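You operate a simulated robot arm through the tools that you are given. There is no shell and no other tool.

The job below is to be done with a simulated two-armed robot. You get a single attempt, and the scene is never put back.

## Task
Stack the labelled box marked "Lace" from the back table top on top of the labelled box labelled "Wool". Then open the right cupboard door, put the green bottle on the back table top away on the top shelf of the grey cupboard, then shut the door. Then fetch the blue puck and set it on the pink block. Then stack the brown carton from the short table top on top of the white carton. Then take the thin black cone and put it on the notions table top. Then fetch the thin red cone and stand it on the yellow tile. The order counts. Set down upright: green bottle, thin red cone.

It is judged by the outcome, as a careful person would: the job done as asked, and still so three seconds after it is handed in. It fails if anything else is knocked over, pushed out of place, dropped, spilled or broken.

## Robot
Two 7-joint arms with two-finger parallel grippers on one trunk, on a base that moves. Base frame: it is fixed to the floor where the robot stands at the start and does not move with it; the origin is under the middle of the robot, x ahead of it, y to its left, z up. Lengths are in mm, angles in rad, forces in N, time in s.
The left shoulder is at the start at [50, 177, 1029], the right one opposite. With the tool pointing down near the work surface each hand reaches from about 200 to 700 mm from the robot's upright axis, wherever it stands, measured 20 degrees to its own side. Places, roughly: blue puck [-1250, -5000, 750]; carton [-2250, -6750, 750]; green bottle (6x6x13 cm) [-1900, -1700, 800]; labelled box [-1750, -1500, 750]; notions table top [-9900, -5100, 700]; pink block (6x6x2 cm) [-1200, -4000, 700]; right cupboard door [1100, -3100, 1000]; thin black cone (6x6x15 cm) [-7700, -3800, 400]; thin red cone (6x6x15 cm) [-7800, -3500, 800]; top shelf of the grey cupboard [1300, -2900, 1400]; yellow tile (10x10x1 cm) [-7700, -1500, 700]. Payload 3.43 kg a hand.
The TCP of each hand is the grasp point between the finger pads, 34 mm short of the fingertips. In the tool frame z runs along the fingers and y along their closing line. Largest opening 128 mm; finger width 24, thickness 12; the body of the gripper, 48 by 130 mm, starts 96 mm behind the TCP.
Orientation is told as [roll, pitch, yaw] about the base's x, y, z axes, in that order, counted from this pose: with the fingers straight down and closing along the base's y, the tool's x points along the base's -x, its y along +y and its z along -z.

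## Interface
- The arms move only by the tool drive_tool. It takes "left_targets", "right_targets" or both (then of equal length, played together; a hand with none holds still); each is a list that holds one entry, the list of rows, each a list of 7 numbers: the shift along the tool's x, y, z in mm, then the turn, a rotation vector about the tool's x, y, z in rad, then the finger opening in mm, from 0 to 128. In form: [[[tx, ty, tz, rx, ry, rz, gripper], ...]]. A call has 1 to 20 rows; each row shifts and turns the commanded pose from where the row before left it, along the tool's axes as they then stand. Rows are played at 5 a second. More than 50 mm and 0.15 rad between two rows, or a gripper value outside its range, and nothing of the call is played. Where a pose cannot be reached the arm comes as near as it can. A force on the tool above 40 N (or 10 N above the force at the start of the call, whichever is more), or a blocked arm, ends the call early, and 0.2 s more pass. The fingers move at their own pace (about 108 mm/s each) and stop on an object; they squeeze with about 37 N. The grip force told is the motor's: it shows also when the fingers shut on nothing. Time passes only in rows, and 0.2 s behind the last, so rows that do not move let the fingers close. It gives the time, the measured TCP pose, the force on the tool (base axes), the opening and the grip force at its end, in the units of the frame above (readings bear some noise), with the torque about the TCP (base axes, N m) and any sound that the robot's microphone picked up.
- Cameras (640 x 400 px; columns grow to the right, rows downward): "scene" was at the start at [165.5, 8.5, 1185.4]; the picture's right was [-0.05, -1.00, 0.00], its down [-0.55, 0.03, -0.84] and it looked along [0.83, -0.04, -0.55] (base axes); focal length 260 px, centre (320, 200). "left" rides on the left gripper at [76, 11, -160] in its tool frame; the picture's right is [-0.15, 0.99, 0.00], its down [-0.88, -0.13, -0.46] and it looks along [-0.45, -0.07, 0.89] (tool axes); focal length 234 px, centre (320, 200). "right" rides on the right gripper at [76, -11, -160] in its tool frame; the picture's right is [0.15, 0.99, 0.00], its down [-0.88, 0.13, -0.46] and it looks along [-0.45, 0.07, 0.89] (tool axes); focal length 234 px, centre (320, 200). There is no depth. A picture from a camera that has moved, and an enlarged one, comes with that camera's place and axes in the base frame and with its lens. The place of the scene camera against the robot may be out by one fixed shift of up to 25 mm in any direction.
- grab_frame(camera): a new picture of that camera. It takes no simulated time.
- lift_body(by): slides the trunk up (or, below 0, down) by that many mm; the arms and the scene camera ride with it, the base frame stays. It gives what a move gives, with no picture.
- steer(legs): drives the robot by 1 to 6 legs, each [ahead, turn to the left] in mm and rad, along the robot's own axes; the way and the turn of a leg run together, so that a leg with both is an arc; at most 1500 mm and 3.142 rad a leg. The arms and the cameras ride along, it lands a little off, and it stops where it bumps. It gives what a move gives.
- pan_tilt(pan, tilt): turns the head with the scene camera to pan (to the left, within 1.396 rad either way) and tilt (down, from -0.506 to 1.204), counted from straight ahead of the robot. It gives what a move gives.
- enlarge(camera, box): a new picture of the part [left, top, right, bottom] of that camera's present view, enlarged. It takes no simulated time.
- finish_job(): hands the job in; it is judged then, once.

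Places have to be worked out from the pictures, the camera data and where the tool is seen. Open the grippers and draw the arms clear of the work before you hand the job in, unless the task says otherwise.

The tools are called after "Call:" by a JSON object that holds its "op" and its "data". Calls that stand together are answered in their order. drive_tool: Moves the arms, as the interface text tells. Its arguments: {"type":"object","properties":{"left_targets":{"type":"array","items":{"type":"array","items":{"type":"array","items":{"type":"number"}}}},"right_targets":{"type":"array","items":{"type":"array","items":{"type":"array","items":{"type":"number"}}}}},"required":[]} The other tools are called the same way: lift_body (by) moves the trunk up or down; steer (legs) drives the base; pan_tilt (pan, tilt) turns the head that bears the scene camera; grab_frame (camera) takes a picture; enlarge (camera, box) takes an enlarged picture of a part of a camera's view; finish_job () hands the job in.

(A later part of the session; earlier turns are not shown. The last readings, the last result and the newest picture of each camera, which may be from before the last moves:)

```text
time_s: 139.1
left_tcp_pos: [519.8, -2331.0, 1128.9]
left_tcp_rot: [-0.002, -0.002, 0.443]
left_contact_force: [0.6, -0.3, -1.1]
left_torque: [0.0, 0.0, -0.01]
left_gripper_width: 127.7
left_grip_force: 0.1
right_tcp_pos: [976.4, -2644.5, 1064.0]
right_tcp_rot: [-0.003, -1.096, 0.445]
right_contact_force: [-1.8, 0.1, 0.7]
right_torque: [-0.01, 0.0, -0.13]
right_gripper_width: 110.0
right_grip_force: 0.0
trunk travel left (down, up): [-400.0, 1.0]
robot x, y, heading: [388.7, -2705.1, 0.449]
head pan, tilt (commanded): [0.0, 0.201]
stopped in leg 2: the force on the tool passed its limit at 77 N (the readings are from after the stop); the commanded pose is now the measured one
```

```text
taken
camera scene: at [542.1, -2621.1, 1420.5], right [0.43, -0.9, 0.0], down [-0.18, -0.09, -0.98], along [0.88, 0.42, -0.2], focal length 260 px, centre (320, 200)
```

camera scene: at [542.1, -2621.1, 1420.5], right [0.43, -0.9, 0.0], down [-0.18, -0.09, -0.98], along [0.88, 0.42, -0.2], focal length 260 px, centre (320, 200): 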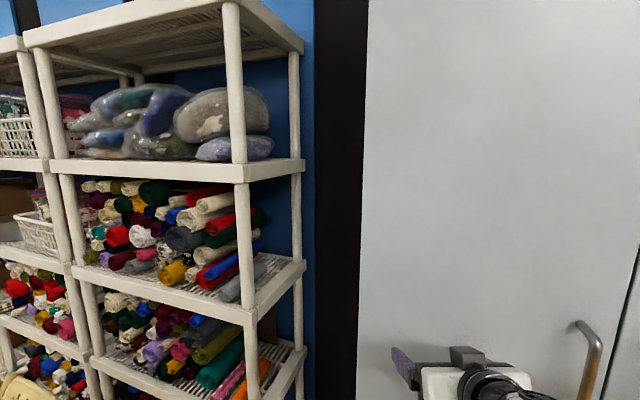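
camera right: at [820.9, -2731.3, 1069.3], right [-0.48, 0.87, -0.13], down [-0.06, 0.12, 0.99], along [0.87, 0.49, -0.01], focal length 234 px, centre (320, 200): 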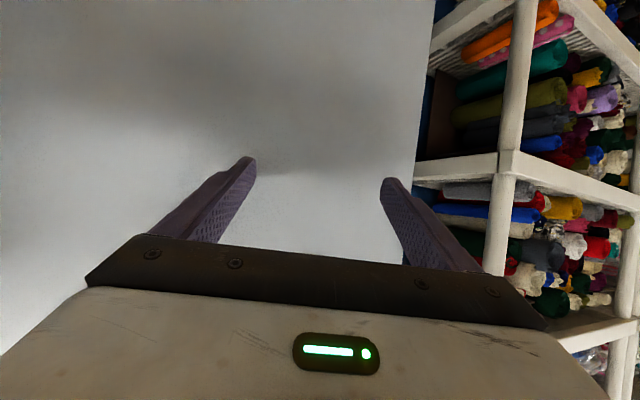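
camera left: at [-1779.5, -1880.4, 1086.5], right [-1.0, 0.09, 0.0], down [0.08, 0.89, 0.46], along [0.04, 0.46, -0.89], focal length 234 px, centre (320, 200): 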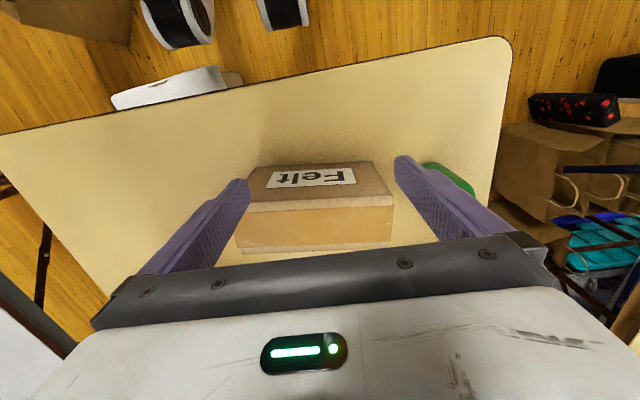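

The right finger touched the left door, which puts the front plane nearer than I thought, at about x≈1040 at y≈-2680. The cupboard also looks slightly rotated. I'll back away at once and face it squarely.

Call:
{"op": "steer", "data": {"legs": [[-200, 0], [0, -0.35]]}}

Call:
{"op": "pan_tilt", "data": {"pan": 0.0, "tilt": 0.35}}

Call:
{"op": "grab_frame", "data": {"camera": "scene"}}

Call:
{"op": "grab_frame", "data": {"camera": "right"}}

```text
time_s: 141.8
left_tcp_pos: [464.7, -2484.5, 1129.2]
left_tcp_rot: [0.0, 0.0, 0.09]
left_contact_force: [0.6, -0.4, 0.2]
left_torque: [0.0, 0.01, 0.02]
left_gripper_width: 128.0
left_grip_force: 0.0
right_tcp_pos: [783.0, -2938.0, 1063.2]
right_tcp_rot: [-0.004, -1.095, 0.089]
right_contact_force: [0.2, 0.1, -0.2]
right_torque: [0.03, 0.01, 0.0]
right_gripper_width: 110.0
right_grip_force: 0.1
trunk travel left (down, up): [-400.0, 1.0]
robot x, y, heading: [213.0, -2785.7, 0.092]
head pan, tilt (commanded): [0.0, 0.201]
```

```text
time_s: 142.5
left_tcp_pos: [464.6, -2486.0, 1127.8]
left_tcp_rot: [-0.002, 0.003, 0.089]
left_contact_force: [0.5, 0.4, 0.6]
left_torque: [-0.05, -0.01, 0.0]
left_gripper_width: 128.2
left_grip_force: 0.0
right_tcp_pos: [783.1, -2938.5, 1064.8]
right_tcp_rot: [-0.005, -1.094, 0.091]
right_contact_force: [0.5, 0.0, -0.3]
right_torque: [0.01, 0.01, 0.02]
right_gripper_width: 110.1
right_grip_force: 0.1
trunk travel left (down, up): [-400.0, 1.0]
robot x, y, heading: [209.6, -2789.1, 0.094]
head pan, tilt (commanded): [0.0, 0.351]
```

```text
taken
camera scene: at [380.7, -2760.6, 1406.5], right [0.09, -1.0, 0.0], down [-0.34, -0.03, -0.94], along [0.94, 0.09, -0.34], focal length 260 px, centre (320, 200)
```

scene: 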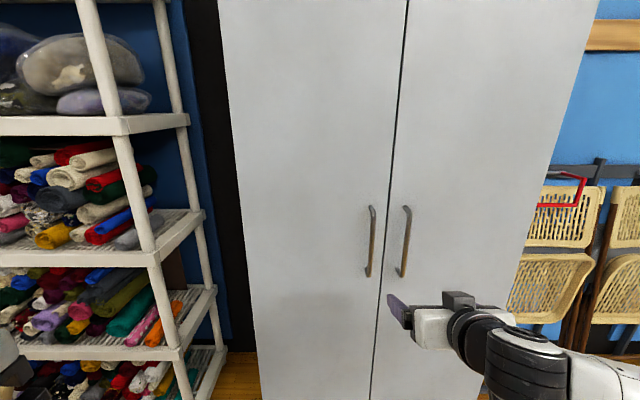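

```text
taken
camera right: at [607.9, -2963.9, 1069.2], right [-0.15, 0.98, -0.13], down [-0.01, 0.13, 0.99], along [0.99, 0.15, -0.01], focal length 234 px, centre (320, 200)
```

right: 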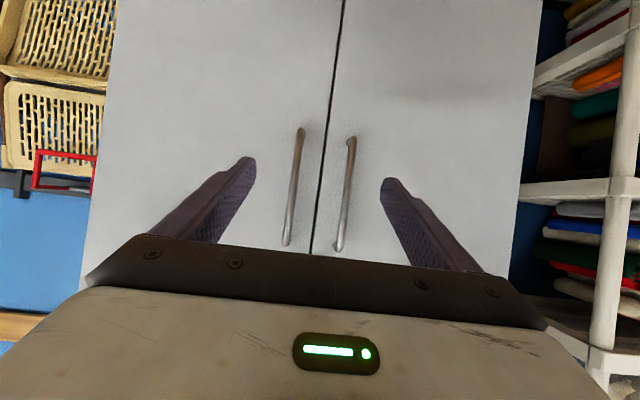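

Parallax from the two right-hand views puts the right handle at about (1003,-2948), z 953–1145, with the door plane near x≈1040. I want to stand further left, turned a bit right, so the door swings clear of the right elbow. I'll reverse out and come back in.

Call:
{"op": "steer", "data": {"legs": [[0, -0.794], [-300, 0], [0, 0.6], [400, 0], [0, -0.2]]}}

Call:
{"op": "grab_frame", "data": {"camera": "right"}}

Call:
{"op": "grab_frame", "data": {"camera": "scene"}}

```text
time_s: 151.1
left_tcp_pos: [734.4, -2455.3, 1127.4]
left_tcp_rot: [-0.002, 0.001, -0.305]
left_contact_force: [0.3, 0.0, -0.2]
left_torque: [0.0, -0.02, 0.0]
left_gripper_width: 127.8
left_grip_force: 0.0
right_tcp_pos: [854.9, -2996.4, 1064.7]
right_tcp_rot: [-0.003, -1.096, -0.305]
right_contact_force: [-0.3, 0.0, -0.6]
right_torque: [0.02, 0.0, -0.02]
right_gripper_width: 109.9
right_grip_force: 0.0
trunk travel left (down, up): [-400.0, 1.0]
robot x, y, heading: [384.3, -2638.3, -0.299]
head pan, tilt (commanded): [0.0, 0.351]
```

```text
taken
camera right: at [683.1, -2953.1, 1069.2], right [0.24, 0.96, -0.13], down [0.04, 0.13, 0.99], along [0.97, -0.24, -0.01], focal length 234 px, centre (320, 200)
```

right: 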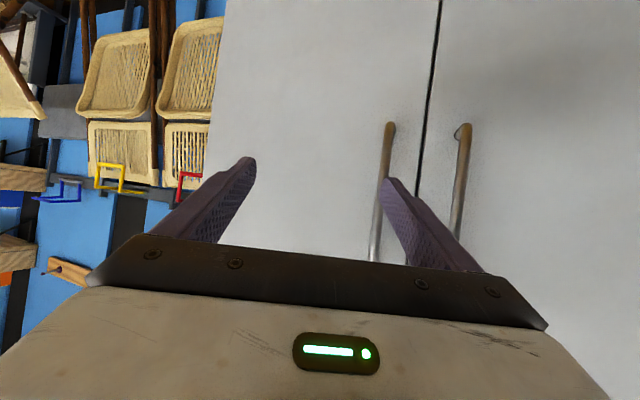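

```text
taken
camera scene: at [546.9, -2674.9, 1406.5], right [-0.3, -0.95, 0.0], down [-0.33, 0.1, -0.94], along [0.9, -0.28, -0.34], focal length 260 px, centre (320, 200)
```

scene: 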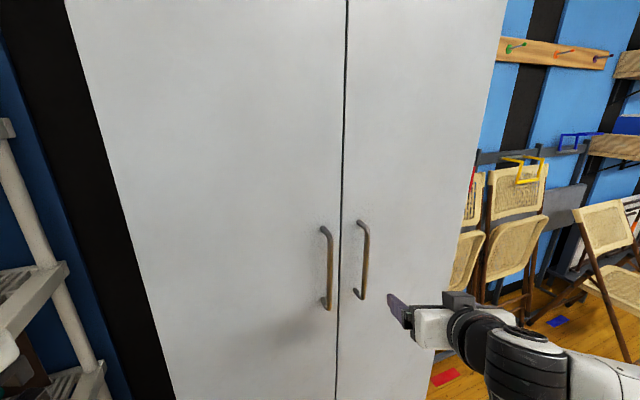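

All three hand views agree on the handle at (1004,-2948). I'll yaw the hand to face the door squarely, move it in line with the handle, and stop about 50 mm short.

Call:
{"op": "drive_tool", "data": {"right_targets": [[[0, 0, 0, -0.0889, 0, -0.0458, 80], [0, 0, 0, -0.0889, 0, -0.0458, 80], [0, 0, 0, -0.0889, 0, -0.0458, 80], [0, 48, 0, 0, 0, 0, 80], [-22.5, 0, 43.5, 0, 0, 0, 80], [-22.5, 0, 43.5, 0, 0, 0, 80]]]}}

Call:
{"op": "grab_frame", "data": {"camera": "right"}}

Call:
{"op": "grab_frame", "data": {"camera": "scene"}}

```text
time_s: 152.5
left_tcp_pos: [734.9, -2454.8, 1126.8]
left_tcp_rot: [-0.002, -0.001, -0.305]
left_contact_force: [-0.2, -0.1, 0.1]
left_torque: [-0.01, 0.01, 0.02]
left_gripper_width: 127.9
left_grip_force: 0.0
right_tcp_pos: [952.6, -2948.7, 1060.8]
right_tcp_rot: [-0.005, -1.092, -0.004]
right_contact_force: [0.0, 0.0, 0.0]
right_torque: [-0.01, -0.05, 0.0]
right_gripper_width: 80.0
right_grip_force: 0.2
trunk travel left (down, up): [-400.0, 1.0]
robot x, y, heading: [385.2, -2638.2, -0.303]
head pan, tilt (commanded): [0.0, 0.351]
```

```text
taken
camera right: at [777.2, -2958.4, 1067.5], right [-0.06, 0.99, -0.13], down [0.0, 0.13, 0.99], along [1.0, 0.06, -0.01], focal length 234 px, centre (320, 200)
```

right: 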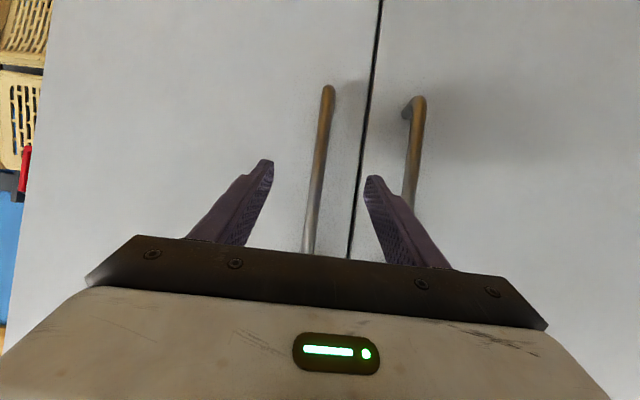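

```text
taken
camera scene: at [547.9, -2673.9, 1406.4], right [-0.3, -0.95, 0.0], down [-0.33, 0.1, -0.94], along [0.9, -0.28, -0.34], focal length 260 px, centre (320, 200)
```

scene: 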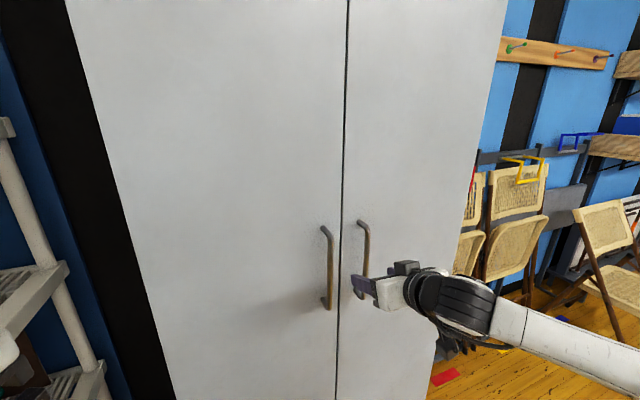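

The bar is centred between the fingers. I'll move in 44 mm and close on it.

Call:
{"op": "drive_tool", "data": {"right_targets": [[[-10, 0, 19.5, 0, 0, 0, 80], [-10, 0, 19.5, 0, 0, 0, 80], [0, 0, 0, 0, 0, 0, 80]]]}}

Call:
{"op": "drive_tool", "data": {"right_targets": [[[0, 0, 0, 0, 0, 0, 40], [0, 0, 0, 0, 0, 0, 10], [0, 0, 0, 0, 0, 0, 0], [0, 0, 0, 0, 0, 0, 0]]]}}

Call:
{"op": "grab_frame", "data": {"camera": "right"}}

```text
time_s: 153.3
left_tcp_pos: [733.9, -2456.4, 1126.7]
left_tcp_rot: [-0.001, 0.0, -0.306]
left_contact_force: [-0.2, 0.1, -0.7]
left_torque: [-0.02, 0.04, 0.0]
left_gripper_width: 128.0
left_grip_force: 0.1
right_tcp_pos: [997.1, -2948.9, 1063.2]
right_tcp_rot: [-0.004, -1.094, -0.005]
right_contact_force: [0.0, -1.4, -0.5]
right_torque: [0.02, -0.02, 0.0]
right_gripper_width: 80.2
right_grip_force: 0.1
trunk travel left (down, up): [-400.0, 1.0]
robot x, y, heading: [384.1, -2640.4, -0.305]
head pan, tilt (commanded): [0.0, 0.351]
```

```text
time_s: 154.3
left_tcp_pos: [735.1, -2456.7, 1127.3]
left_tcp_rot: [0.001, -0.001, -0.307]
left_contact_force: [0.0, -0.9, -0.4]
left_torque: [0.0, 0.0, 0.02]
left_gripper_width: 128.1
left_grip_force: 0.0
right_tcp_pos: [995.1, -2949.3, 1062.6]
right_tcp_rot: [-0.005, -1.093, -0.007]
right_contact_force: [0.9, -3.6, 1.5]
right_torque: [0.08, 0.3, -0.15]
right_gripper_width: 13.6
right_grip_force: 44.6
trunk travel left (down, up): [-400.0, 1.0]
robot x, y, heading: [385.3, -2638.0, -0.305]
head pan, tilt (commanded): [0.0, 0.351]
```

```text
taken
camera right: at [819.6, -2959.5, 1068.0], right [-0.06, 0.99, -0.13], down [0.0, 0.13, 0.99], along [1.0, 0.06, -0.01], focal length 234 px, centre (320, 200)
```

right: 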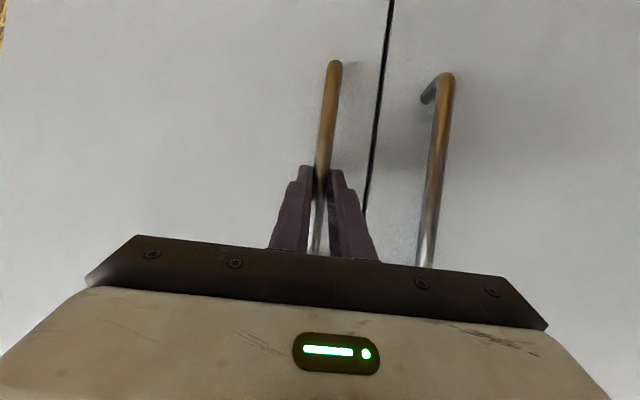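

The bar is gripped (13.6 mm). The hinge is at about (1045,-3270), so I'll pull along that arc in small steps, first about 0.3 rad.

Call:
{"op": "drive_tool", "data": {"right_targets": [[[11, -4, -21.3, 0, 0, 0, 0], [10.8, -5.7, -21, 0, 0, 0, 0], [10.6, -7.6, -20.6, 0, 0, 0, 0], [10.3, -9.2, -20, 0, 0, 0, 0]]]}}

Call:
{"op": "grab_frame", "data": {"camera": "scene"}}

Call:
{"op": "grab_frame", "data": {"camera": "right"}}

```text
time_s: 155.3
left_tcp_pos: [735.4, -2458.3, 1128.6]
left_tcp_rot: [0.001, -0.001, -0.303]
left_contact_force: [-0.8, -0.8, -0.5]
left_torque: [-0.01, 0.03, 0.02]
left_gripper_width: 127.9
left_grip_force: 0.0
right_tcp_pos: [903.3, -2984.0, 1062.8]
right_tcp_rot: [-0.011, -1.095, -0.011]
right_contact_force: [12.5, -26.3, 8.7]
right_torque: [0.04, 0.2, -0.64]
right_gripper_width: 13.9
right_grip_force: 45.0
trunk travel left (down, up): [-400.0, 1.0]
robot x, y, heading: [382.4, -2637.6, -0.305]
head pan, tilt (commanded): [0.0, 0.351]
```

```text
taken
camera scene: at [547.6, -2678.1, 1406.4], right [-0.3, -0.95, 0.0], down [-0.33, 0.11, -0.94], along [0.9, -0.28, -0.34], focal length 260 px, centre (320, 200)
```

scene: 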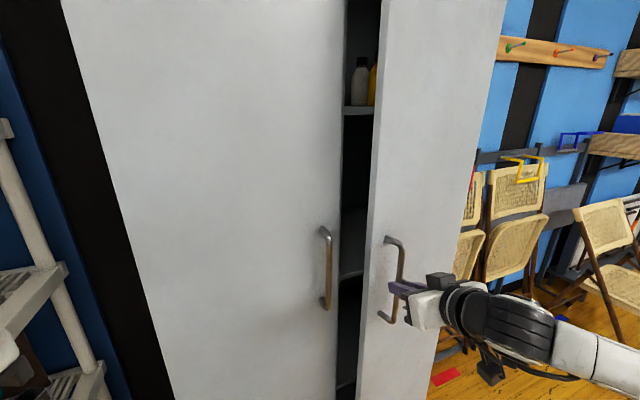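

```text
taken
camera right: at [728.1, -2990.5, 1067.6], right [-0.04, 0.99, -0.14], down [0.0, 0.14, 0.99], along [1.0, 0.04, -0.01], focal length 234 px, centre (320, 200)
```

right: 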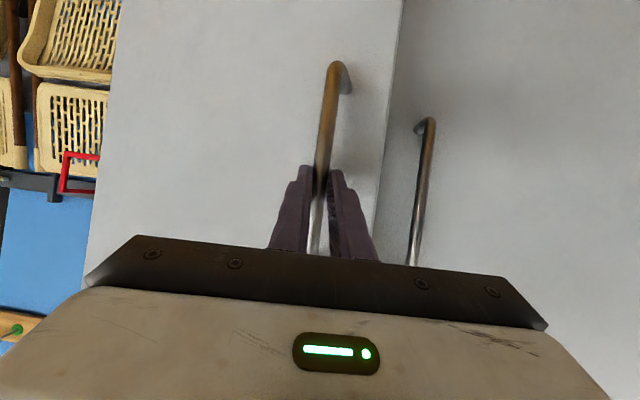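

The door opens. The sideways pull of 26 N means the true radius is a bit smaller than assumed, so I'll continue on a tighter arc and let the hand yaw follow.

Call:
{"op": "drive_tool", "data": {"right_targets": [[[8.2, -18, -16, -0.0445, 0, -0.0229, 0], [8.3, -11.3, -16.1, -0.0445, 0, -0.0229, 0], [7.9, -13, -15.3, -0.0445, 0, -0.0229, 0], [8.0, -12.3, -15.5, -0.0445, 0, -0.0229, 0]]]}}

Call:
{"op": "grab_frame", "data": {"camera": "scene"}}

```text
time_s: 156.3
left_tcp_pos: [734.7, -2456.3, 1127.8]
left_tcp_rot: [0.0, 0.0, -0.307]
left_contact_force: [-0.8, 0.3, 0.2]
left_torque: [0.03, 0.0, 0.02]
left_gripper_width: 128.0
left_grip_force: 0.0
right_tcp_pos: [837.1, -3034.8, 1062.3]
right_tcp_rot: [-0.011, -1.094, 0.199]
right_contact_force: [8.3, -11.4, 8.0]
right_torque: [-0.03, -0.53, -0.47]
right_gripper_width: 13.9
right_grip_force: 44.9
trunk travel left (down, up): [-400.0, 1.0]
robot x, y, heading: [378.5, -2639.9, -0.304]
head pan, tilt (commanded): [0.0, 0.351]
```

```text
taken
camera scene: at [547.1, -2675.7, 1406.5], right [-0.3, -0.95, 0.0], down [-0.33, 0.1, -0.94], along [0.9, -0.28, -0.34], focal length 260 px, centre (320, 200)
```

scene: 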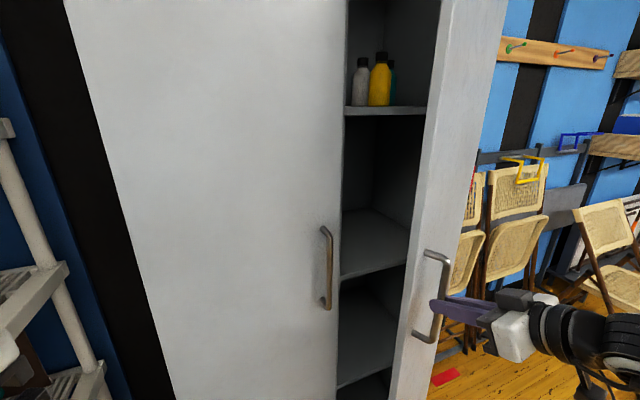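

The door is about 40° open and the force is moderate. I'll continue along the arc with six more small steps.

Call:
{"op": "drive_tool", "data": {"right_targets": [[[9.1, -13.3, -17.7, -0.0356, 0, -0.0183, 0], [8.9, -14, -17.3, -0.0356, 0, -0.0183, 0], [8.7, -14.6, -16.9, -0.0356, 0, -0.0183, 0], [8.4, -15.3, -16.4, -0.0356, 0, -0.0183, 0], [8.2, -15.9, -15.9, -0.0356, 0, -0.0183, 0], [7.9, -16.6, -15.4, -0.0356, 0, -0.0183, 0]]]}}

Call:
{"op": "grab_frame", "data": {"camera": "scene"}}

Call:
{"op": "grab_frame", "data": {"camera": "right"}}

```text
time_s: 157.1
left_tcp_pos: [735.3, -2456.1, 1127.7]
left_tcp_rot: [0.0, 0.0, -0.307]
left_contact_force: [-1.1, -0.4, -0.6]
left_torque: [0.01, 0.0, 0.02]
left_gripper_width: 128.0
left_grip_force: 0.0
right_tcp_pos: [817.5, -3056.1, 1062.9]
right_tcp_rot: [-0.01, -1.1, 0.292]
right_contact_force: [6.9, -6.7, -4.7]
right_torque: [0.12, 0.36, 0.07]
right_gripper_width: 13.9
right_grip_force: 45.1
right hand out of reach, approached as far as the arm can: row 2, 3, 4
trunk travel left (down, up): [-400.0, 1.0]
robot x, y, heading: [383.7, -2635.9, -0.306]
head pan, tilt (commanded): [0.0, 0.351]
stopped in row 4 (right hand): the force on the tool passed its limit at 51 N (the readings are from after the stop); the commanded pose is now the measured one
```

```text
taken
camera scene: at [547.9, -2675.5, 1406.1], right [-0.3, -0.95, 0.0], down [-0.33, 0.1, -0.94], along [0.9, -0.28, -0.34], focal length 260 px, centre (320, 200)
```

scene: 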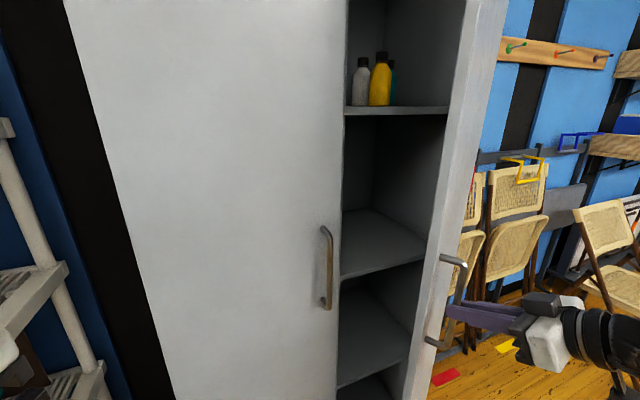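

```text
taken
camera right: at [650.6, -3115.6, 1066.7], right [-0.34, 0.93, -0.14], down [-0.05, 0.13, 0.99], along [0.94, 0.34, 0.0], focal length 234 px, centre (320, 200)
```

right: 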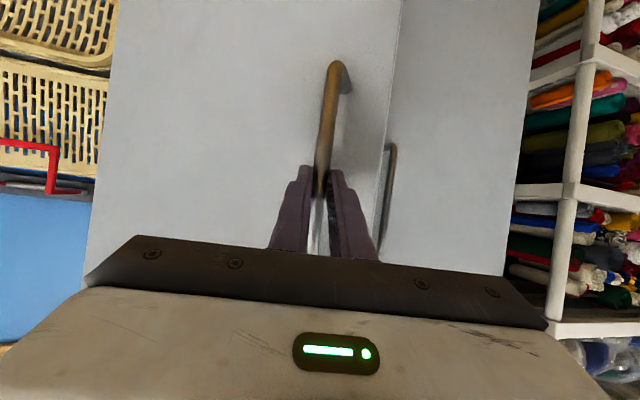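

The wrist yaw limit ended the pull with the door about 48° open. I'll let go of the handle and back the hand off, then push the door further open from the inside.

Call:
{"op": "drive_tool", "data": {"right_targets": [[[0, 0, 0, 0, 0, 0, 50], [0, 0, 0, 0, 0, 0, 60], [18.3, 0, -35.5, 0, 0, 0, 60], [18.3, 0, -35.5, 0, 0, 0, 60]]]}}

Call:
{"op": "grab_frame", "data": {"camera": "scene"}}

Call:
{"op": "grab_frame", "data": {"camera": "right"}}

```text
time_s: 158.1
left_tcp_pos: [735.0, -2456.8, 1128.0]
left_tcp_rot: [0.0, -0.001, -0.307]
left_contact_force: [0.1, -0.3, -0.2]
left_torque: [-0.01, -0.01, 0.02]
left_gripper_width: 127.6
left_grip_force: 0.0
right_tcp_pos: [768.9, -3070.3, 1058.1]
right_tcp_rot: [0.188, -1.153, 0.046]
right_contact_force: [0.2, -0.5, 0.6]
right_torque: [0.03, 0.02, 0.0]
right_gripper_width: 59.9
right_grip_force: 0.1
right hand out of reach, approached as far as the arm can: row 3, 4
trunk travel left (down, up): [-400.0, 1.0]
robot x, y, heading: [384.6, -2638.1, -0.306]
head pan, tilt (commanded): [0.0, 0.351]
```

```text
taken
camera scene: at [545.8, -2675.1, 1406.7], right [-0.3, -0.95, 0.0], down [-0.33, 0.1, -0.94], along [0.9, -0.28, -0.34], focal length 260 px, centre (320, 200)
```

scene: 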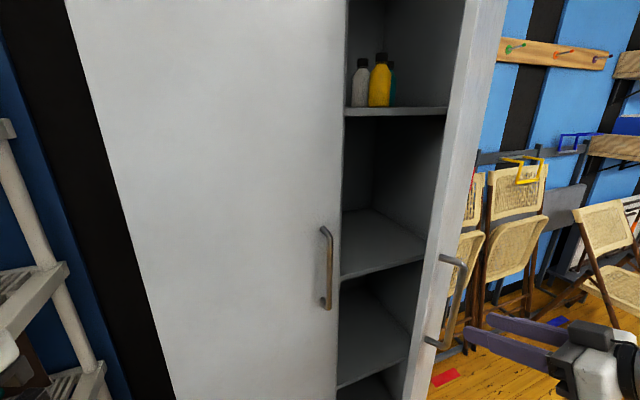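

```text
taken
camera right: at [599.6, -3119.1, 1051.6], right [-0.27, 0.96, -0.06], down [-0.08, 0.04, 1.0], along [0.96, 0.28, 0.06], focal length 234 px, centre (320, 200)
```

right: 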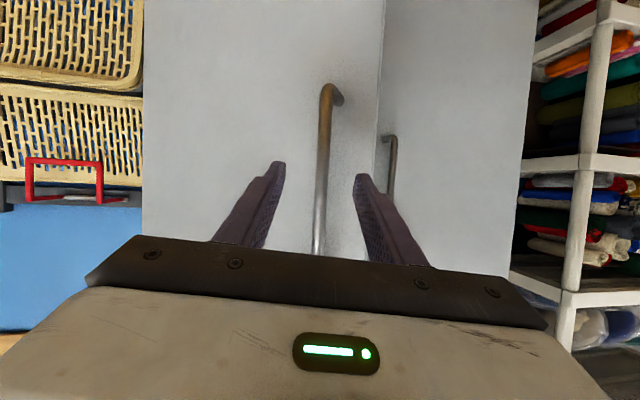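

Released; the door holds its place. I'll back the base off 200 mm and re-pose the right hand straight ahead with fingers shut, to use as a pusher.

Call:
{"op": "steer", "data": {"legs": [[-220, 0]]}}

Call:
{"op": "drive_tool", "data": {"right_targets": [[[0, 30, 0, 0.05, 0, 0.0, 20], [0, 30, 0, 0.05, 0, 0.0, 0], [0, 30, 0, 0.05, 0, 0.0, 0], [0, 30, 0, 0.05, 0, 0.0, 0]]]}}

```text
time_s: 159.8
left_tcp_pos: [521.1, -2387.5, 1126.6]
left_tcp_rot: [0.0, -0.002, -0.306]
left_contact_force: [-0.4, -0.8, 0.1]
left_torque: [0.0, -0.03, 0.0]
left_gripper_width: 128.0
left_grip_force: 0.0
right_tcp_pos: [557.0, -3003.7, 1059.1]
right_tcp_rot: [0.185, -1.152, 0.049]
right_contact_force: [-0.6, -0.1, 1.1]
right_torque: [-0.01, -0.01, 0.01]
right_gripper_width: 60.1
right_grip_force: 0.0
trunk travel left (down, up): [-400.0, 1.0]
robot x, y, heading: [173.8, -2572.6, -0.308]
head pan, tilt (commanded): [0.0, 0.351]
```

```text
time_s: 161.1
left_tcp_pos: [521.4, -2388.4, 1127.5]
left_tcp_rot: [0.0, 0.0, -0.306]
left_contact_force: [0.1, -1.1, 0.1]
left_torque: [-0.03, 0.01, 0.0]
left_gripper_width: 128.0
left_grip_force: 0.0
right_tcp_pos: [572.7, -2898.3, 1096.3]
right_tcp_rot: [-0.133, -1.237, 0.166]
right_contact_force: [0.9, -0.3, 0.4]
right_torque: [0.0, 0.02, 0.01]
right_gripper_width: 0.2
right_grip_force: 33.0
right hand out of reach, approached as far as the arm can: row 3, 4
trunk travel left (down, up): [-400.0, 1.0]
robot x, y, heading: [172.5, -2575.1, -0.302]
head pan, tilt (commanded): [0.0, 0.351]
stopped in row 4 (right hand): the arm was blocked; the commanded pose is now the measured one
```

The hand was folded too close to the body. I'll extend it forward 100 mm and align it with the robot's heading.

Call:
{"op": "drive_tool", "data": {"right_targets": [[[-14.6, -16.7, 42, 0, 0, 0, 0], [-14.6, -16.7, 42, 0, 0, 0, 0], [0, 0, 0, 0.104, 0.051, 0.051, 0], [0, 0, 0, 0.104, 0.051, 0.051, 0], [0, 0, 0, 0.104, 0.051, 0.051, 0]]]}}

Call:
{"op": "grab_frame", "data": {"camera": "scene"}}

Call:
{"op": "grab_frame", "data": {"camera": "right"}}

```text
time_s: 162.2
left_tcp_pos: [522.9, -2388.4, 1127.9]
left_tcp_rot: [-0.002, 0.001, -0.304]
left_contact_force: [0.1, -0.1, 0.5]
left_torque: [0.01, -0.04, -0.01]
left_gripper_width: 128.1
left_grip_force: 0.0
right_tcp_pos: [662.9, -2926.4, 1097.4]
right_tcp_rot: [-0.055, -1.096, -0.259]
right_contact_force: [1.4, -0.2, 0.1]
right_torque: [0.03, 0.0, -0.02]
right_gripper_width: 0.1
right_grip_force: 32.9
trunk travel left (down, up): [-400.0, 1.0]
robot x, y, heading: [174.7, -2570.8, -0.298]
head pan, tilt (commanded): [0.0, 0.351]
```

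```text
taken
camera scene: at [334.4, -2607.4, 1406.5], right [-0.3, -0.95, 0.0], down [-0.33, 0.1, -0.94], along [0.9, -0.28, -0.34], focal length 260 px, centre (320, 200)
```

scene: 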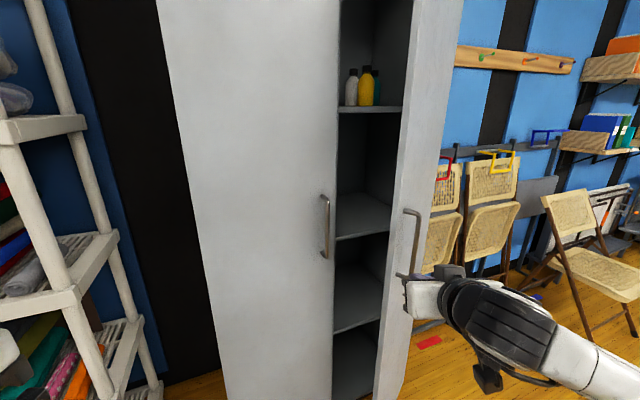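

```text
taken
camera right: at [492.0, -2884.5, 1102.9], right [0.23, 0.96, -0.16], down [0.04, 0.15, 0.99], along [0.97, -0.24, -0.01], focal length 234 px, centre (320, 200)
```

right: 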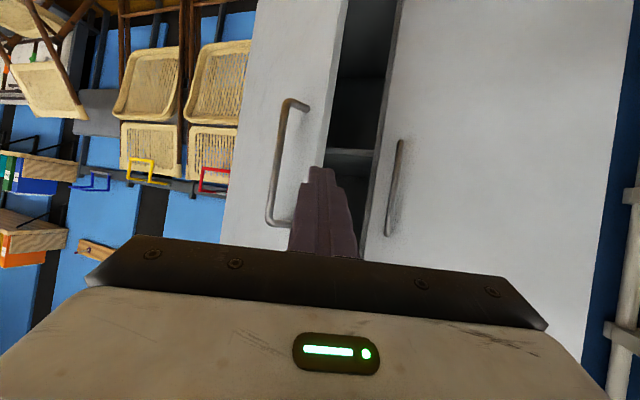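

The hand now points along the heading with fingers shut. I'll swing left, drive in so the hand passes inside the door's free edge, and turn back right toward the door.

Call:
{"op": "steer", "data": {"legs": [[0, 0.298], [200, 0], [0, -0.3]]}}

Call:
{"op": "grab_frame", "data": {"camera": "scene"}}

Call:
{"op": "grab_frame", "data": {"camera": "right"}}

```text
time_s: 165.8
left_tcp_pos: [723.1, -2388.0, 1128.1]
left_tcp_rot: [-0.003, -0.001, -0.303]
left_contact_force: [1.0, -0.4, -0.7]
left_torque: [0.04, 0.04, 0.05]
left_gripper_width: 128.3
left_grip_force: 0.0
right_tcp_pos: [864.2, -2927.7, 1097.3]
right_tcp_rot: [-0.053, -1.098, -0.258]
right_contact_force: [-0.2, -0.5, 0.1]
right_torque: [0.03, 0.02, -0.01]
right_gripper_width: 0.0
right_grip_force: 33.0
trunk travel left (down, up): [-400.0, 1.0]
robot x, y, heading: [370.1, -2573.8, -0.301]
head pan, tilt (commanded): [0.0, 0.351]
```

```text
taken
camera scene: at [535.0, -2608.4, 1406.5], right [-0.3, -0.95, 0.0], down [-0.33, 0.1, -0.94], along [0.9, -0.28, -0.34], focal length 260 px, centre (320, 200)
```

scene: 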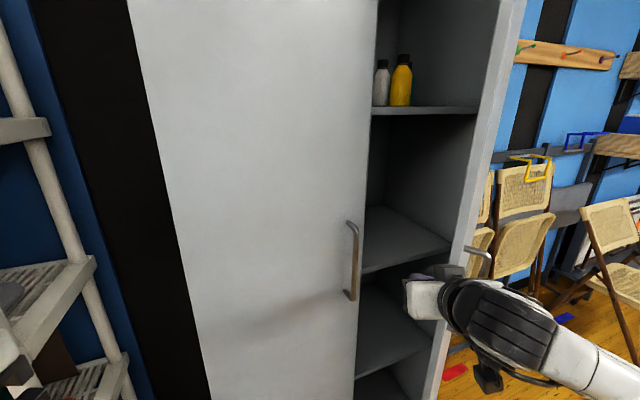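

```text
taken
camera right: at [693.2, -2885.2, 1102.6], right [0.23, 0.96, -0.15], down [0.04, 0.15, 0.99], along [0.97, -0.23, -0.01], focal length 234 px, centre (320, 200)
```

right: 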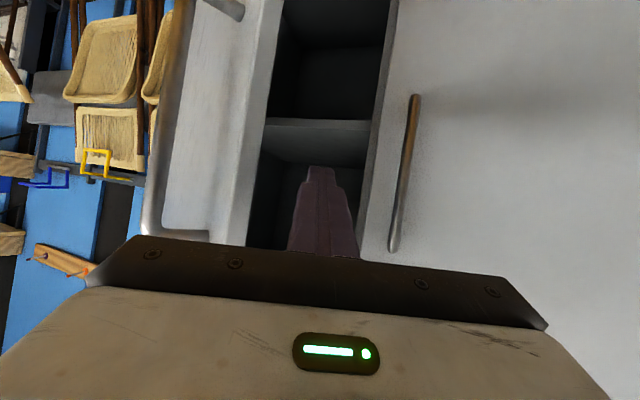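

The fingers are inside the door's edge. I'll now sweep right with a forward arc so the hand pushes the door open.

Call:
{"op": "steer", "data": {"legs": [[0, -0.15], [200, -0.45]]}}

Call:
{"op": "grab_frame", "data": {"camera": "scene"}}

Call:
{"op": "grab_frame", "data": {"camera": "right"}}

```text
time_s: 168.0
left_tcp_pos: [897.7, -2678.0, 1129.4]
left_tcp_rot: [0.012, -0.006, -0.807]
left_contact_force: [-1.1, 0.5, -0.6]
left_torque: [0.02, 0.01, 0.0]
left_gripper_width: 128.0
left_grip_force: 0.1
right_tcp_pos: [750.4, -3224.3, 1099.6]
right_tcp_rot: [-0.048, -1.101, -0.784]
right_contact_force: [0.3, 0.3, -0.4]
right_torque: [-0.01, -0.03, 0.01]
right_gripper_width: 0.2
right_grip_force: 33.0
trunk travel left (down, up): [-400.0, 1.0]
robot x, y, heading: [505.1, -2673.2, -0.817]
head pan, tilt (commanded): [0.0, 0.351]
stopped in leg 2: the robot was blocked; the commanded pose is now the measured one
```

```text
taken
camera scene: at [615.8, -2776.7, 1407.8], right [-0.73, -0.68, 0.0], down [-0.23, 0.25, -0.94], along [0.64, -0.69, -0.34], focal length 260 px, centre (320, 200)
```

scene: 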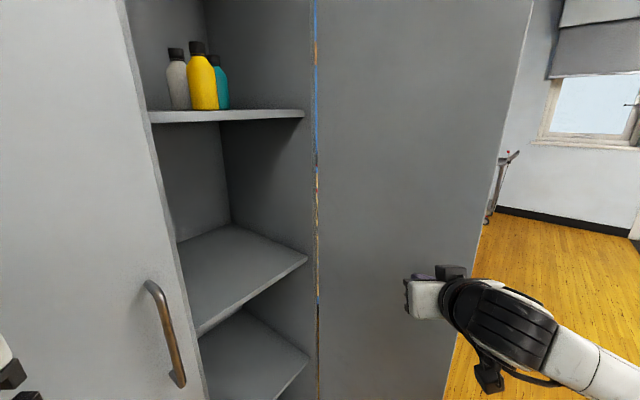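

```text
taken
camera right: at [623.2, -3102.0, 1104.5], right [0.68, 0.72, -0.15], down [0.11, 0.11, 0.99], along [0.72, -0.69, 0.0], focal length 234 px, centre (320, 200)
```

right: 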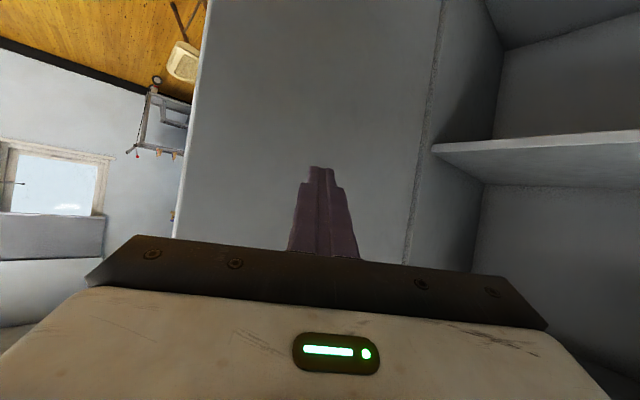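

The door is now open about 90°, and the left elbow came up against the left door, which stopped the base. I'll reverse away and look at the door and shelf.

Call:
{"op": "steer", "data": {"legs": [[-250, 0], [0, 0.5]]}}

Call:
{"op": "pan_tilt", "data": {"pan": -0.15, "tilt": 0.1}}

Call:
{"op": "grab_frame", "data": {"camera": "scene"}}

```text
time_s: 171.2
left_tcp_pos: [687.5, -2305.7, 1126.2]
left_tcp_rot: [0.005, 0.001, -0.313]
left_contact_force: [-1.3, -0.5, -0.2]
left_torque: [-0.04, -0.04, 0.03]
left_gripper_width: 128.2
left_grip_force: 0.0
right_tcp_pos: [818.1, -2853.8, 1097.5]
right_tcp_rot: [-0.058, -1.095, -0.279]
right_contact_force: [-0.4, -0.2, -0.3]
right_torque: [0.01, -0.01, -0.01]
right_gripper_width: 0.0
right_grip_force: 32.8
trunk travel left (down, up): [-400.0, 1.0]
robot x, y, heading: [337.3, -2485.2, -0.323]
head pan, tilt (commanded): [0.0, 0.351]
```

```text
time_s: 172.0
left_tcp_pos: [687.9, -2305.4, 1125.2]
left_tcp_rot: [0.005, 0.003, -0.315]
left_contact_force: [-0.1, -0.2, 0.6]
left_torque: [0.02, 0.0, 0.02]
left_gripper_width: 127.9
left_grip_force: 0.0
right_tcp_pos: [819.9, -2854.0, 1095.9]
right_tcp_rot: [-0.056, -1.095, -0.278]
right_contact_force: [1.0, 0.0, -0.1]
right_torque: [-0.03, -0.02, 0.0]
right_gripper_width: 0.0
right_grip_force: 32.7
trunk travel left (down, up): [-400.0, 1.0]
robot x, y, heading: [337.0, -2486.0, -0.322]
head pan, tilt (commanded): [-0.15, 0.099]
```

```text
taken
camera scene: at [489.4, -2538.7, 1429.8], right [-0.45, -0.89, 0.0], down [-0.09, 0.05, -0.99], along [0.89, -0.45, -0.1], focal length 260 px, centre (320, 200)
```

scene: 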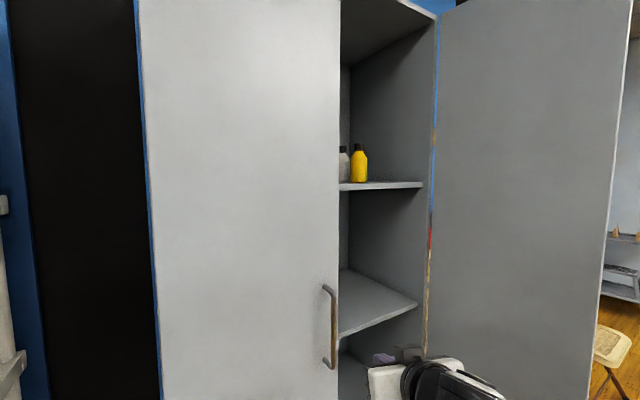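

The door stands open at around 95° and the top shelf reads about z≈1400, with bottles on its left part and free space on the right. Now I'll back away and drive around to fetch the green bottle.

Call:
{"op": "steer", "data": {"legs": [[-300, 0], [0, -2.35], [730, 0], [0, -0.468], [950, 0]]}}

Call:
{"op": "pan_tilt", "data": {"pan": -0.6, "tilt": 0.5}}

Call:
{"op": "grab_frame", "data": {"camera": "scene"}}

```text
time_s: 189.0
left_tcp_pos: [-1803.3, -3044.0, 1127.1]
left_tcp_rot: [0.005, 0.004, -3.112]
left_contact_force: [-0.8, -0.2, 0.4]
left_torque: [0.0, 0.02, -0.03]
left_gripper_width: 127.9
left_grip_force: 0.1
right_tcp_pos: [-2110.2, -2571.8, 1097.0]
right_tcp_rot: [-0.057, -1.094, -3.078]
right_contact_force: [0.8, 0.3, 0.3]
right_torque: [0.0, 0.0, 0.04]
right_gripper_width: 0.1
right_grip_force: 32.8
trunk travel left (down, up): [-400.0, 1.0]
robot x, y, heading: [-1531.2, -2756.4, -3.12]
head pan, tilt (commanded): [-0.15, 0.099]
```

```text
time_s: 189.9
left_tcp_pos: [-1801.9, -3043.4, 1126.0]
left_tcp_rot: [0.007, 0.001, -3.112]
left_contact_force: [0.5, -0.2, -0.7]
left_torque: [-0.01, -0.02, -0.02]
left_gripper_width: 128.1
left_grip_force: 0.1
right_tcp_pos: [-2110.0, -2571.2, 1097.1]
right_tcp_rot: [-0.055, -1.094, -3.078]
right_contact_force: [-0.5, 0.7, -0.3]
right_torque: [0.0, 0.04, 0.01]
right_gripper_width: 0.0
right_grip_force: 32.9
trunk travel left (down, up): [-400.0, 1.0]
robot x, y, heading: [-1530.8, -2752.0, -3.124]
head pan, tilt (commanded): [-0.6, 0.499]
```

```text
taken
camera scene: at [-1669.7, -2693.9, 1392.9], right [0.55, 0.84, 0.0], down [0.4, -0.26, -0.88], along [-0.73, 0.48, -0.48], focal length 260 px, centre (320, 200)
```

scene: 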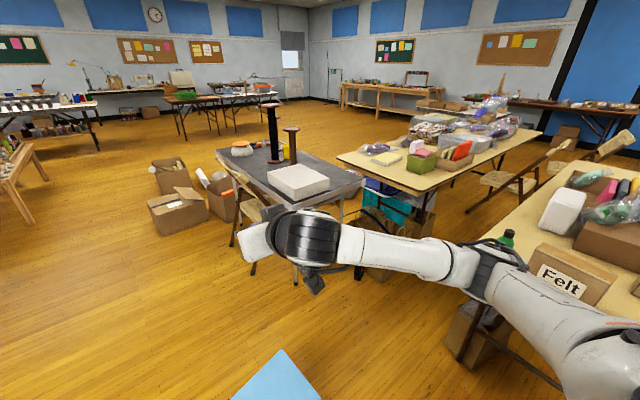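

The blue-paper box is near on my left, so I'll keep right of it. From the earlier hand views the bottle is at about (-1937,-1730). I'll drive to about (-1827,-2232) facing the bottle.

Call:
{"op": "steer", "data": {"legs": [[0, -1.0], [455, 0], [0, -0.41]]}}

Call:
{"op": "pan_tilt", "data": {"pan": 0.0, "tilt": 0.6}}

Call:
{"op": "grab_frame", "data": {"camera": "scene"}}

```text
time_s: 196.4
left_tcp_pos: [-2121.5, -2156.3, 1125.2]
left_tcp_rot: [0.005, 0.002, 1.768]
left_contact_force: [0.1, 0.5, 0.3]
left_torque: [-0.01, 0.02, -0.01]
left_gripper_width: 127.7
left_grip_force: 0.0
right_tcp_pos: [-1705.8, -1774.6, 1096.8]
right_tcp_rot: [-0.055, -1.093, 1.802]
right_contact_force: [0.4, 0.4, -0.4]
right_torque: [0.02, 0.0, -0.01]
right_gripper_width: 0.0
right_grip_force: 32.7
trunk travel left (down, up): [-400.0, 1.0]
robot x, y, heading: [-1793.1, -2377.6, 1.76]
head pan, tilt (commanded): [-0.6, 0.499]
```

```text
time_s: 197.4
left_tcp_pos: [-2122.2, -2156.4, 1126.5]
left_tcp_rot: [0.005, 0.001, 1.768]
left_contact_force: [0.4, -0.4, 0.7]
left_torque: [0.04, -0.01, 0.02]
left_gripper_width: 127.9
left_grip_force: 0.1
right_tcp_pos: [-1706.4, -1774.5, 1097.5]
right_tcp_rot: [-0.055, -1.093, 1.8]
right_contact_force: [0.5, 0.4, -0.4]
right_torque: [0.0, 0.03, 0.04]
right_gripper_width: 0.0
right_grip_force: 33.5
trunk travel left (down, up): [-400.0, 1.0]
robot x, y, heading: [-1792.4, -2375.7, 1.761]
head pan, tilt (commanded): [0.0, 0.6]
```

```text
taken
camera scene: at [-1813.4, -2207.7, 1383.7], right [0.98, 0.19, 0.0], down [0.11, -0.56, -0.83], along [-0.15, 0.81, -0.56], focal length 260 px, centre (320, 200)
```

scene: 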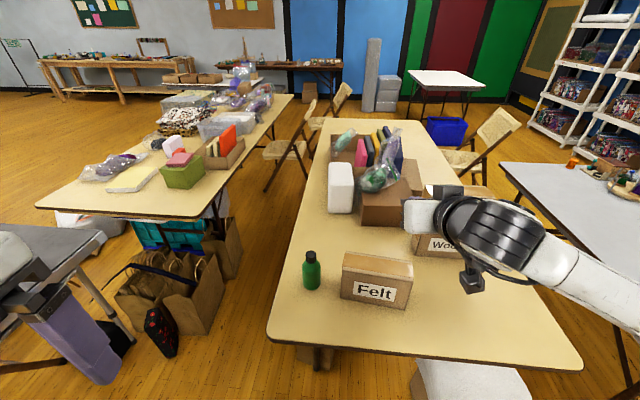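

The bottle sits about 660 mm ahead. I'll turn slightly left, bring the right hand toward the centre line, open it to 80 mm, and lower the trunk so the hand comes down short of the bottle.

Call:
{"op": "steer", "data": {"legs": [[0, 0.139]]}}

Call:
{"op": "drive_tool", "data": {"right_targets": [[[0, 42, 0, 0, 0, 0.009, 80], [0, 42, 0, 0, 0, 0.009, 80], [0, 42, 0, 0, 0, 0.009, 80]]]}}

Call:
{"op": "lift_body", "data": {"by": -150}}

Call:
{"op": "grab_frame", "data": {"camera": "scene"}}

Call:
{"op": "grab_frame", "data": {"camera": "right"}}

```text
time_s: 198.4
left_tcp_pos: [-2148.8, -2205.4, 1125.8]
left_tcp_rot: [0.005, 0.001, 1.908]
left_contact_force: [0.7, -1.1, 0.6]
left_torque: [-0.02, -0.01, 0.02]
left_gripper_width: 128.1
left_grip_force: 0.1
right_tcp_pos: [-1791.8, -1769.2, 1097.6]
right_tcp_rot: [-0.058, -1.095, 1.945]
right_contact_force: [-0.6, -0.7, 0.3]
right_torque: [0.04, -0.01, -0.02]
right_gripper_width: 0.0
right_grip_force: 33.2
trunk travel left (down, up): [-400.0, 1.0]
robot x, y, heading: [-1786.5, -2377.3, 1.899]
head pan, tilt (commanded): [0.0, 0.6]
```

```text
time_s: 199.2
left_tcp_pos: [-2149.6, -2203.9, 1125.4]
left_tcp_rot: [0.004, 0.001, 1.907]
left_contact_force: [0.7, 0.1, -0.6]
left_torque: [0.02, -0.03, 0.02]
left_gripper_width: 128.1
left_grip_force: 0.1
right_tcp_pos: [-1909.5, -1805.1, 1093.6]
right_tcp_rot: [-0.005, -1.097, 1.881]
right_contact_force: [0.7, 0.0, -0.3]
right_torque: [0.01, 0.01, -0.01]
right_gripper_width: 79.9
right_grip_force: 0.2
trunk travel left (down, up): [-400.0, 1.0]
robot x, y, heading: [-1792.1, -2377.0, 1.902]
head pan, tilt (commanded): [0.0, 0.6]
```

```text
time_s: 201.0
left_tcp_pos: [-2149.4, -2205.8, 975.8]
left_tcp_rot: [0.005, 0.001, 1.908]
left_contact_force: [-0.4, -0.3, -0.1]
left_torque: [0.0, 0.03, 0.0]
left_gripper_width: 127.9
left_grip_force: 0.0
right_tcp_pos: [-1908.3, -1806.7, 943.4]
right_tcp_rot: [-0.004, -1.097, 1.881]
right_contact_force: [-0.8, -0.2, -0.7]
right_torque: [-0.01, 0.04, -0.01]
right_gripper_width: 79.8
right_grip_force: 0.0
trunk travel left (down, up): [-250.0, 151.0]
robot x, y, heading: [-1791.0, -2375.9, 1.899]
head pan, tilt (commanded): [0.0, 0.6]
```

```text
taken
camera scene: at [-1834.7, -2213.4, 1233.8], right [0.95, 0.32, 0.0], down [0.18, -0.53, -0.83], along [-0.27, 0.78, -0.56], focal length 260 px, centre (320, 200)
```

scene: 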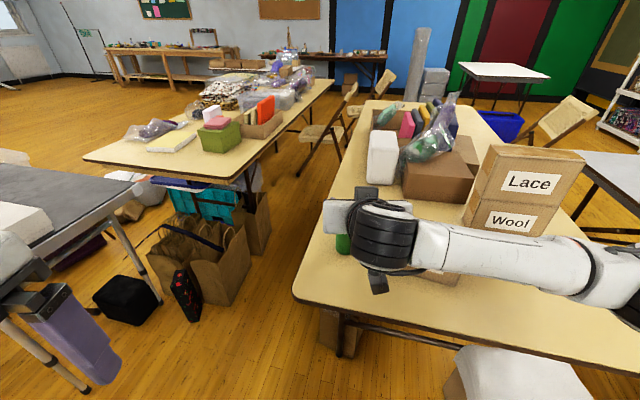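

```text
taken
camera right: at [-1844.0, -1970.8, 948.3], right [-0.92, -0.36, -0.13], down [-0.12, -0.04, 0.99], along [-0.37, 0.93, -0.01], focal length 234 px, centre (320, 200)
```

right: 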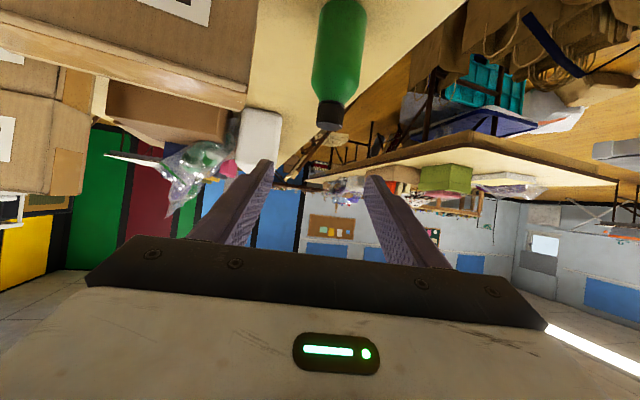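

The bottle is about 93 mm ahead of the TCP and 8 mm to its left. I'll lower the trunk another 155 mm and centre the hand.

Call:
{"op": "lift_body", "data": {"by": -155}}

Call:
{"op": "drive_tool", "data": {"right_targets": [[[0, 8, 0, 0, 0, 0, 84], [0, 0, 0, 0, 0, 0, 84]]]}}

Call:
{"op": "grab_frame", "data": {"camera": "right"}}

Call:
{"op": "grab_frame", "data": {"camera": "scene"}}

```text
time_s: 202.8
left_tcp_pos: [-2147.8, -2205.7, 821.0]
left_tcp_rot: [0.006, 0.002, 1.908]
left_contact_force: [0.3, 0.0, 0.5]
left_torque: [0.02, -0.02, -0.01]
left_gripper_width: 128.2
left_grip_force: 0.1
right_tcp_pos: [-1908.3, -1806.7, 788.7]
right_tcp_rot: [-0.002, -1.094, 1.882]
right_contact_force: [-0.4, 0.2, -0.2]
right_torque: [-0.01, -0.02, -0.01]
right_gripper_width: 79.9
right_grip_force: 0.0
trunk travel left (down, up): [-95.0, 306.0]
robot x, y, heading: [-1790.3, -2376.3, 1.896]
head pan, tilt (commanded): [0.0, 0.6]
```

```text
time_s: 203.4
left_tcp_pos: [-2148.7, -2205.5, 820.7]
left_tcp_rot: [0.006, 0.003, 1.907]
left_contact_force: [0.1, -0.3, -0.3]
left_torque: [-0.02, 0.01, -0.01]
left_gripper_width: 127.9
left_grip_force: 0.0
right_tcp_pos: [-1915.7, -1807.5, 788.2]
right_tcp_rot: [-0.004, -1.096, 1.881]
right_contact_force: [1.1, 1.0, 0.6]
right_torque: [0.01, 0.02, 0.0]
right_gripper_width: 84.2
right_grip_force: 0.2
trunk travel left (down, up): [-95.0, 306.0]
robot x, y, heading: [-1789.7, -2375.7, 1.896]
head pan, tilt (commanded): [0.0, 0.6]
```

```text
taken
camera right: at [-1851.9, -1972.8, 793.0], right [-0.92, -0.36, -0.13], down [-0.13, -0.04, 0.99], along [-0.37, 0.93, -0.01], focal length 234 px, centre (320, 200)
```

right: 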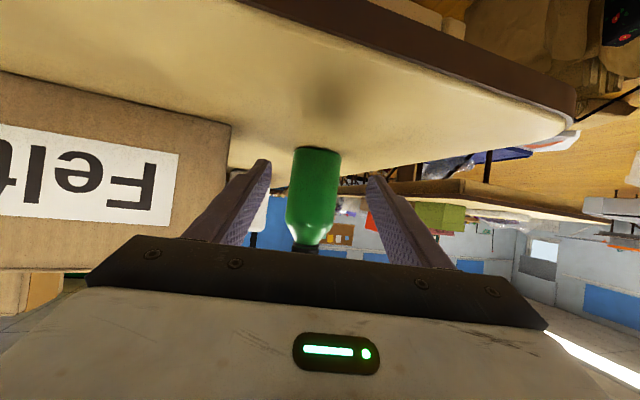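

```text
taken
camera scene: at [-1834.8, -2213.4, 1078.7], right [0.95, 0.32, 0.0], down [0.18, -0.54, -0.83], along [-0.27, 0.78, -0.56], focal length 260 px, centre (320, 200)
```

scene: 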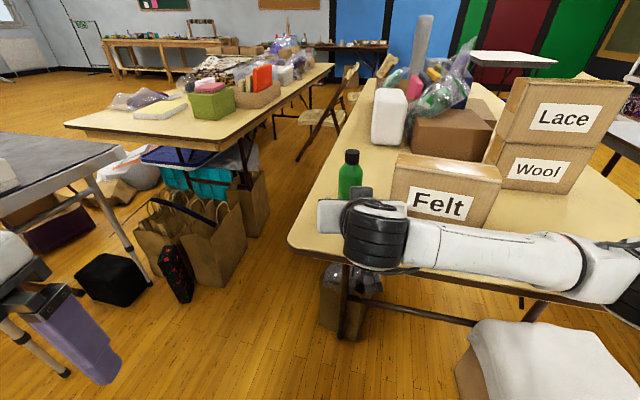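

The bottle is centred between the fingers, about 90 mm ahead. I'll roll the base forward 90 mm and then close on it.

Call:
{"op": "steer", "data": {"legs": [[90, 0]]}}

Call:
{"op": "grab_frame", "data": {"camera": "right"}}

```text
time_s: 204.5
left_tcp_pos: [-2176.7, -2120.8, 819.7]
left_tcp_rot: [0.006, 0.003, 1.906]
left_contact_force: [-0.8, -0.9, 0.2]
left_torque: [-0.03, 0.02, 0.0]
left_gripper_width: 127.9
left_grip_force: 0.1
right_tcp_pos: [-1943.1, -1724.8, 786.8]
right_tcp_rot: [-0.004, -1.095, 1.88]
right_contact_force: [0.5, 0.8, 0.2]
right_torque: [0.01, -0.01, 0.03]
right_gripper_width: 84.2
right_grip_force: 0.0
trunk travel left (down, up): [-95.0, 306.0]
robot x, y, heading: [-1819.9, -2292.8, 1.893]
head pan, tilt (commanded): [0.0, 0.6]
```

```text
taken
camera right: at [-1879.5, -1889.5, 793.1], right [-0.92, -0.36, -0.13], down [-0.12, -0.04, 0.99], along [-0.36, 0.93, -0.01], focal length 234 px, centre (320, 200)
```

right: 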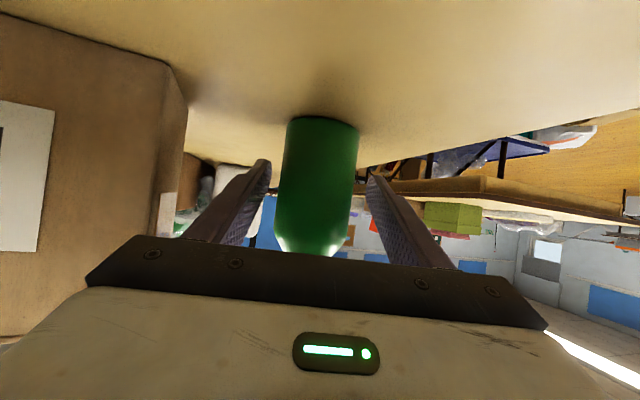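

The bottle is between the finger pads. Closing now.

Call:
{"op": "drive_tool", "data": {"right_targets": [[[0, 0, 0, 0, 0, 0, 70], [0, 0, 0, 0, 0, 0, 60], [0, 0, 0, 0, 0, 0, 50], [0, 0, 0, 0, 0, 0, 45], [0, 0, 0, 0, 0, 0, 45]]]}}

Call:
{"op": "grab_frame", "data": {"camera": "right"}}

```text
time_s: 205.7
left_tcp_pos: [-2176.5, -2120.4, 820.9]
left_tcp_rot: [0.006, 0.002, 1.905]
left_contact_force: [-0.4, 0.1, 0.8]
left_torque: [-0.03, -0.01, 0.02]
left_gripper_width: 128.1
left_grip_force: 0.2
right_tcp_pos: [-1942.4, -1724.9, 787.2]
right_tcp_rot: [-0.003, -1.095, 1.88]
right_contact_force: [0.0, 0.5, 0.0]
right_torque: [0.01, -0.01, 0.0]
right_gripper_width: 52.7
right_grip_force: 37.6
trunk travel left (down, up): [-95.0, 306.0]
robot x, y, heading: [-1817.7, -2295.9, 1.897]
head pan, tilt (commanded): [0.0, 0.6]
```

```text
taken
camera right: at [-1879.5, -1889.4, 793.1], right [-0.92, -0.36, -0.13], down [-0.12, -0.04, 0.99], along [-0.36, 0.93, -0.01], focal length 234 px, centre (320, 200)
```

right: 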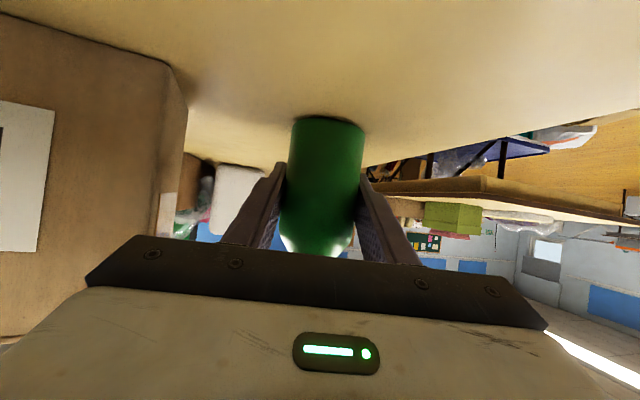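

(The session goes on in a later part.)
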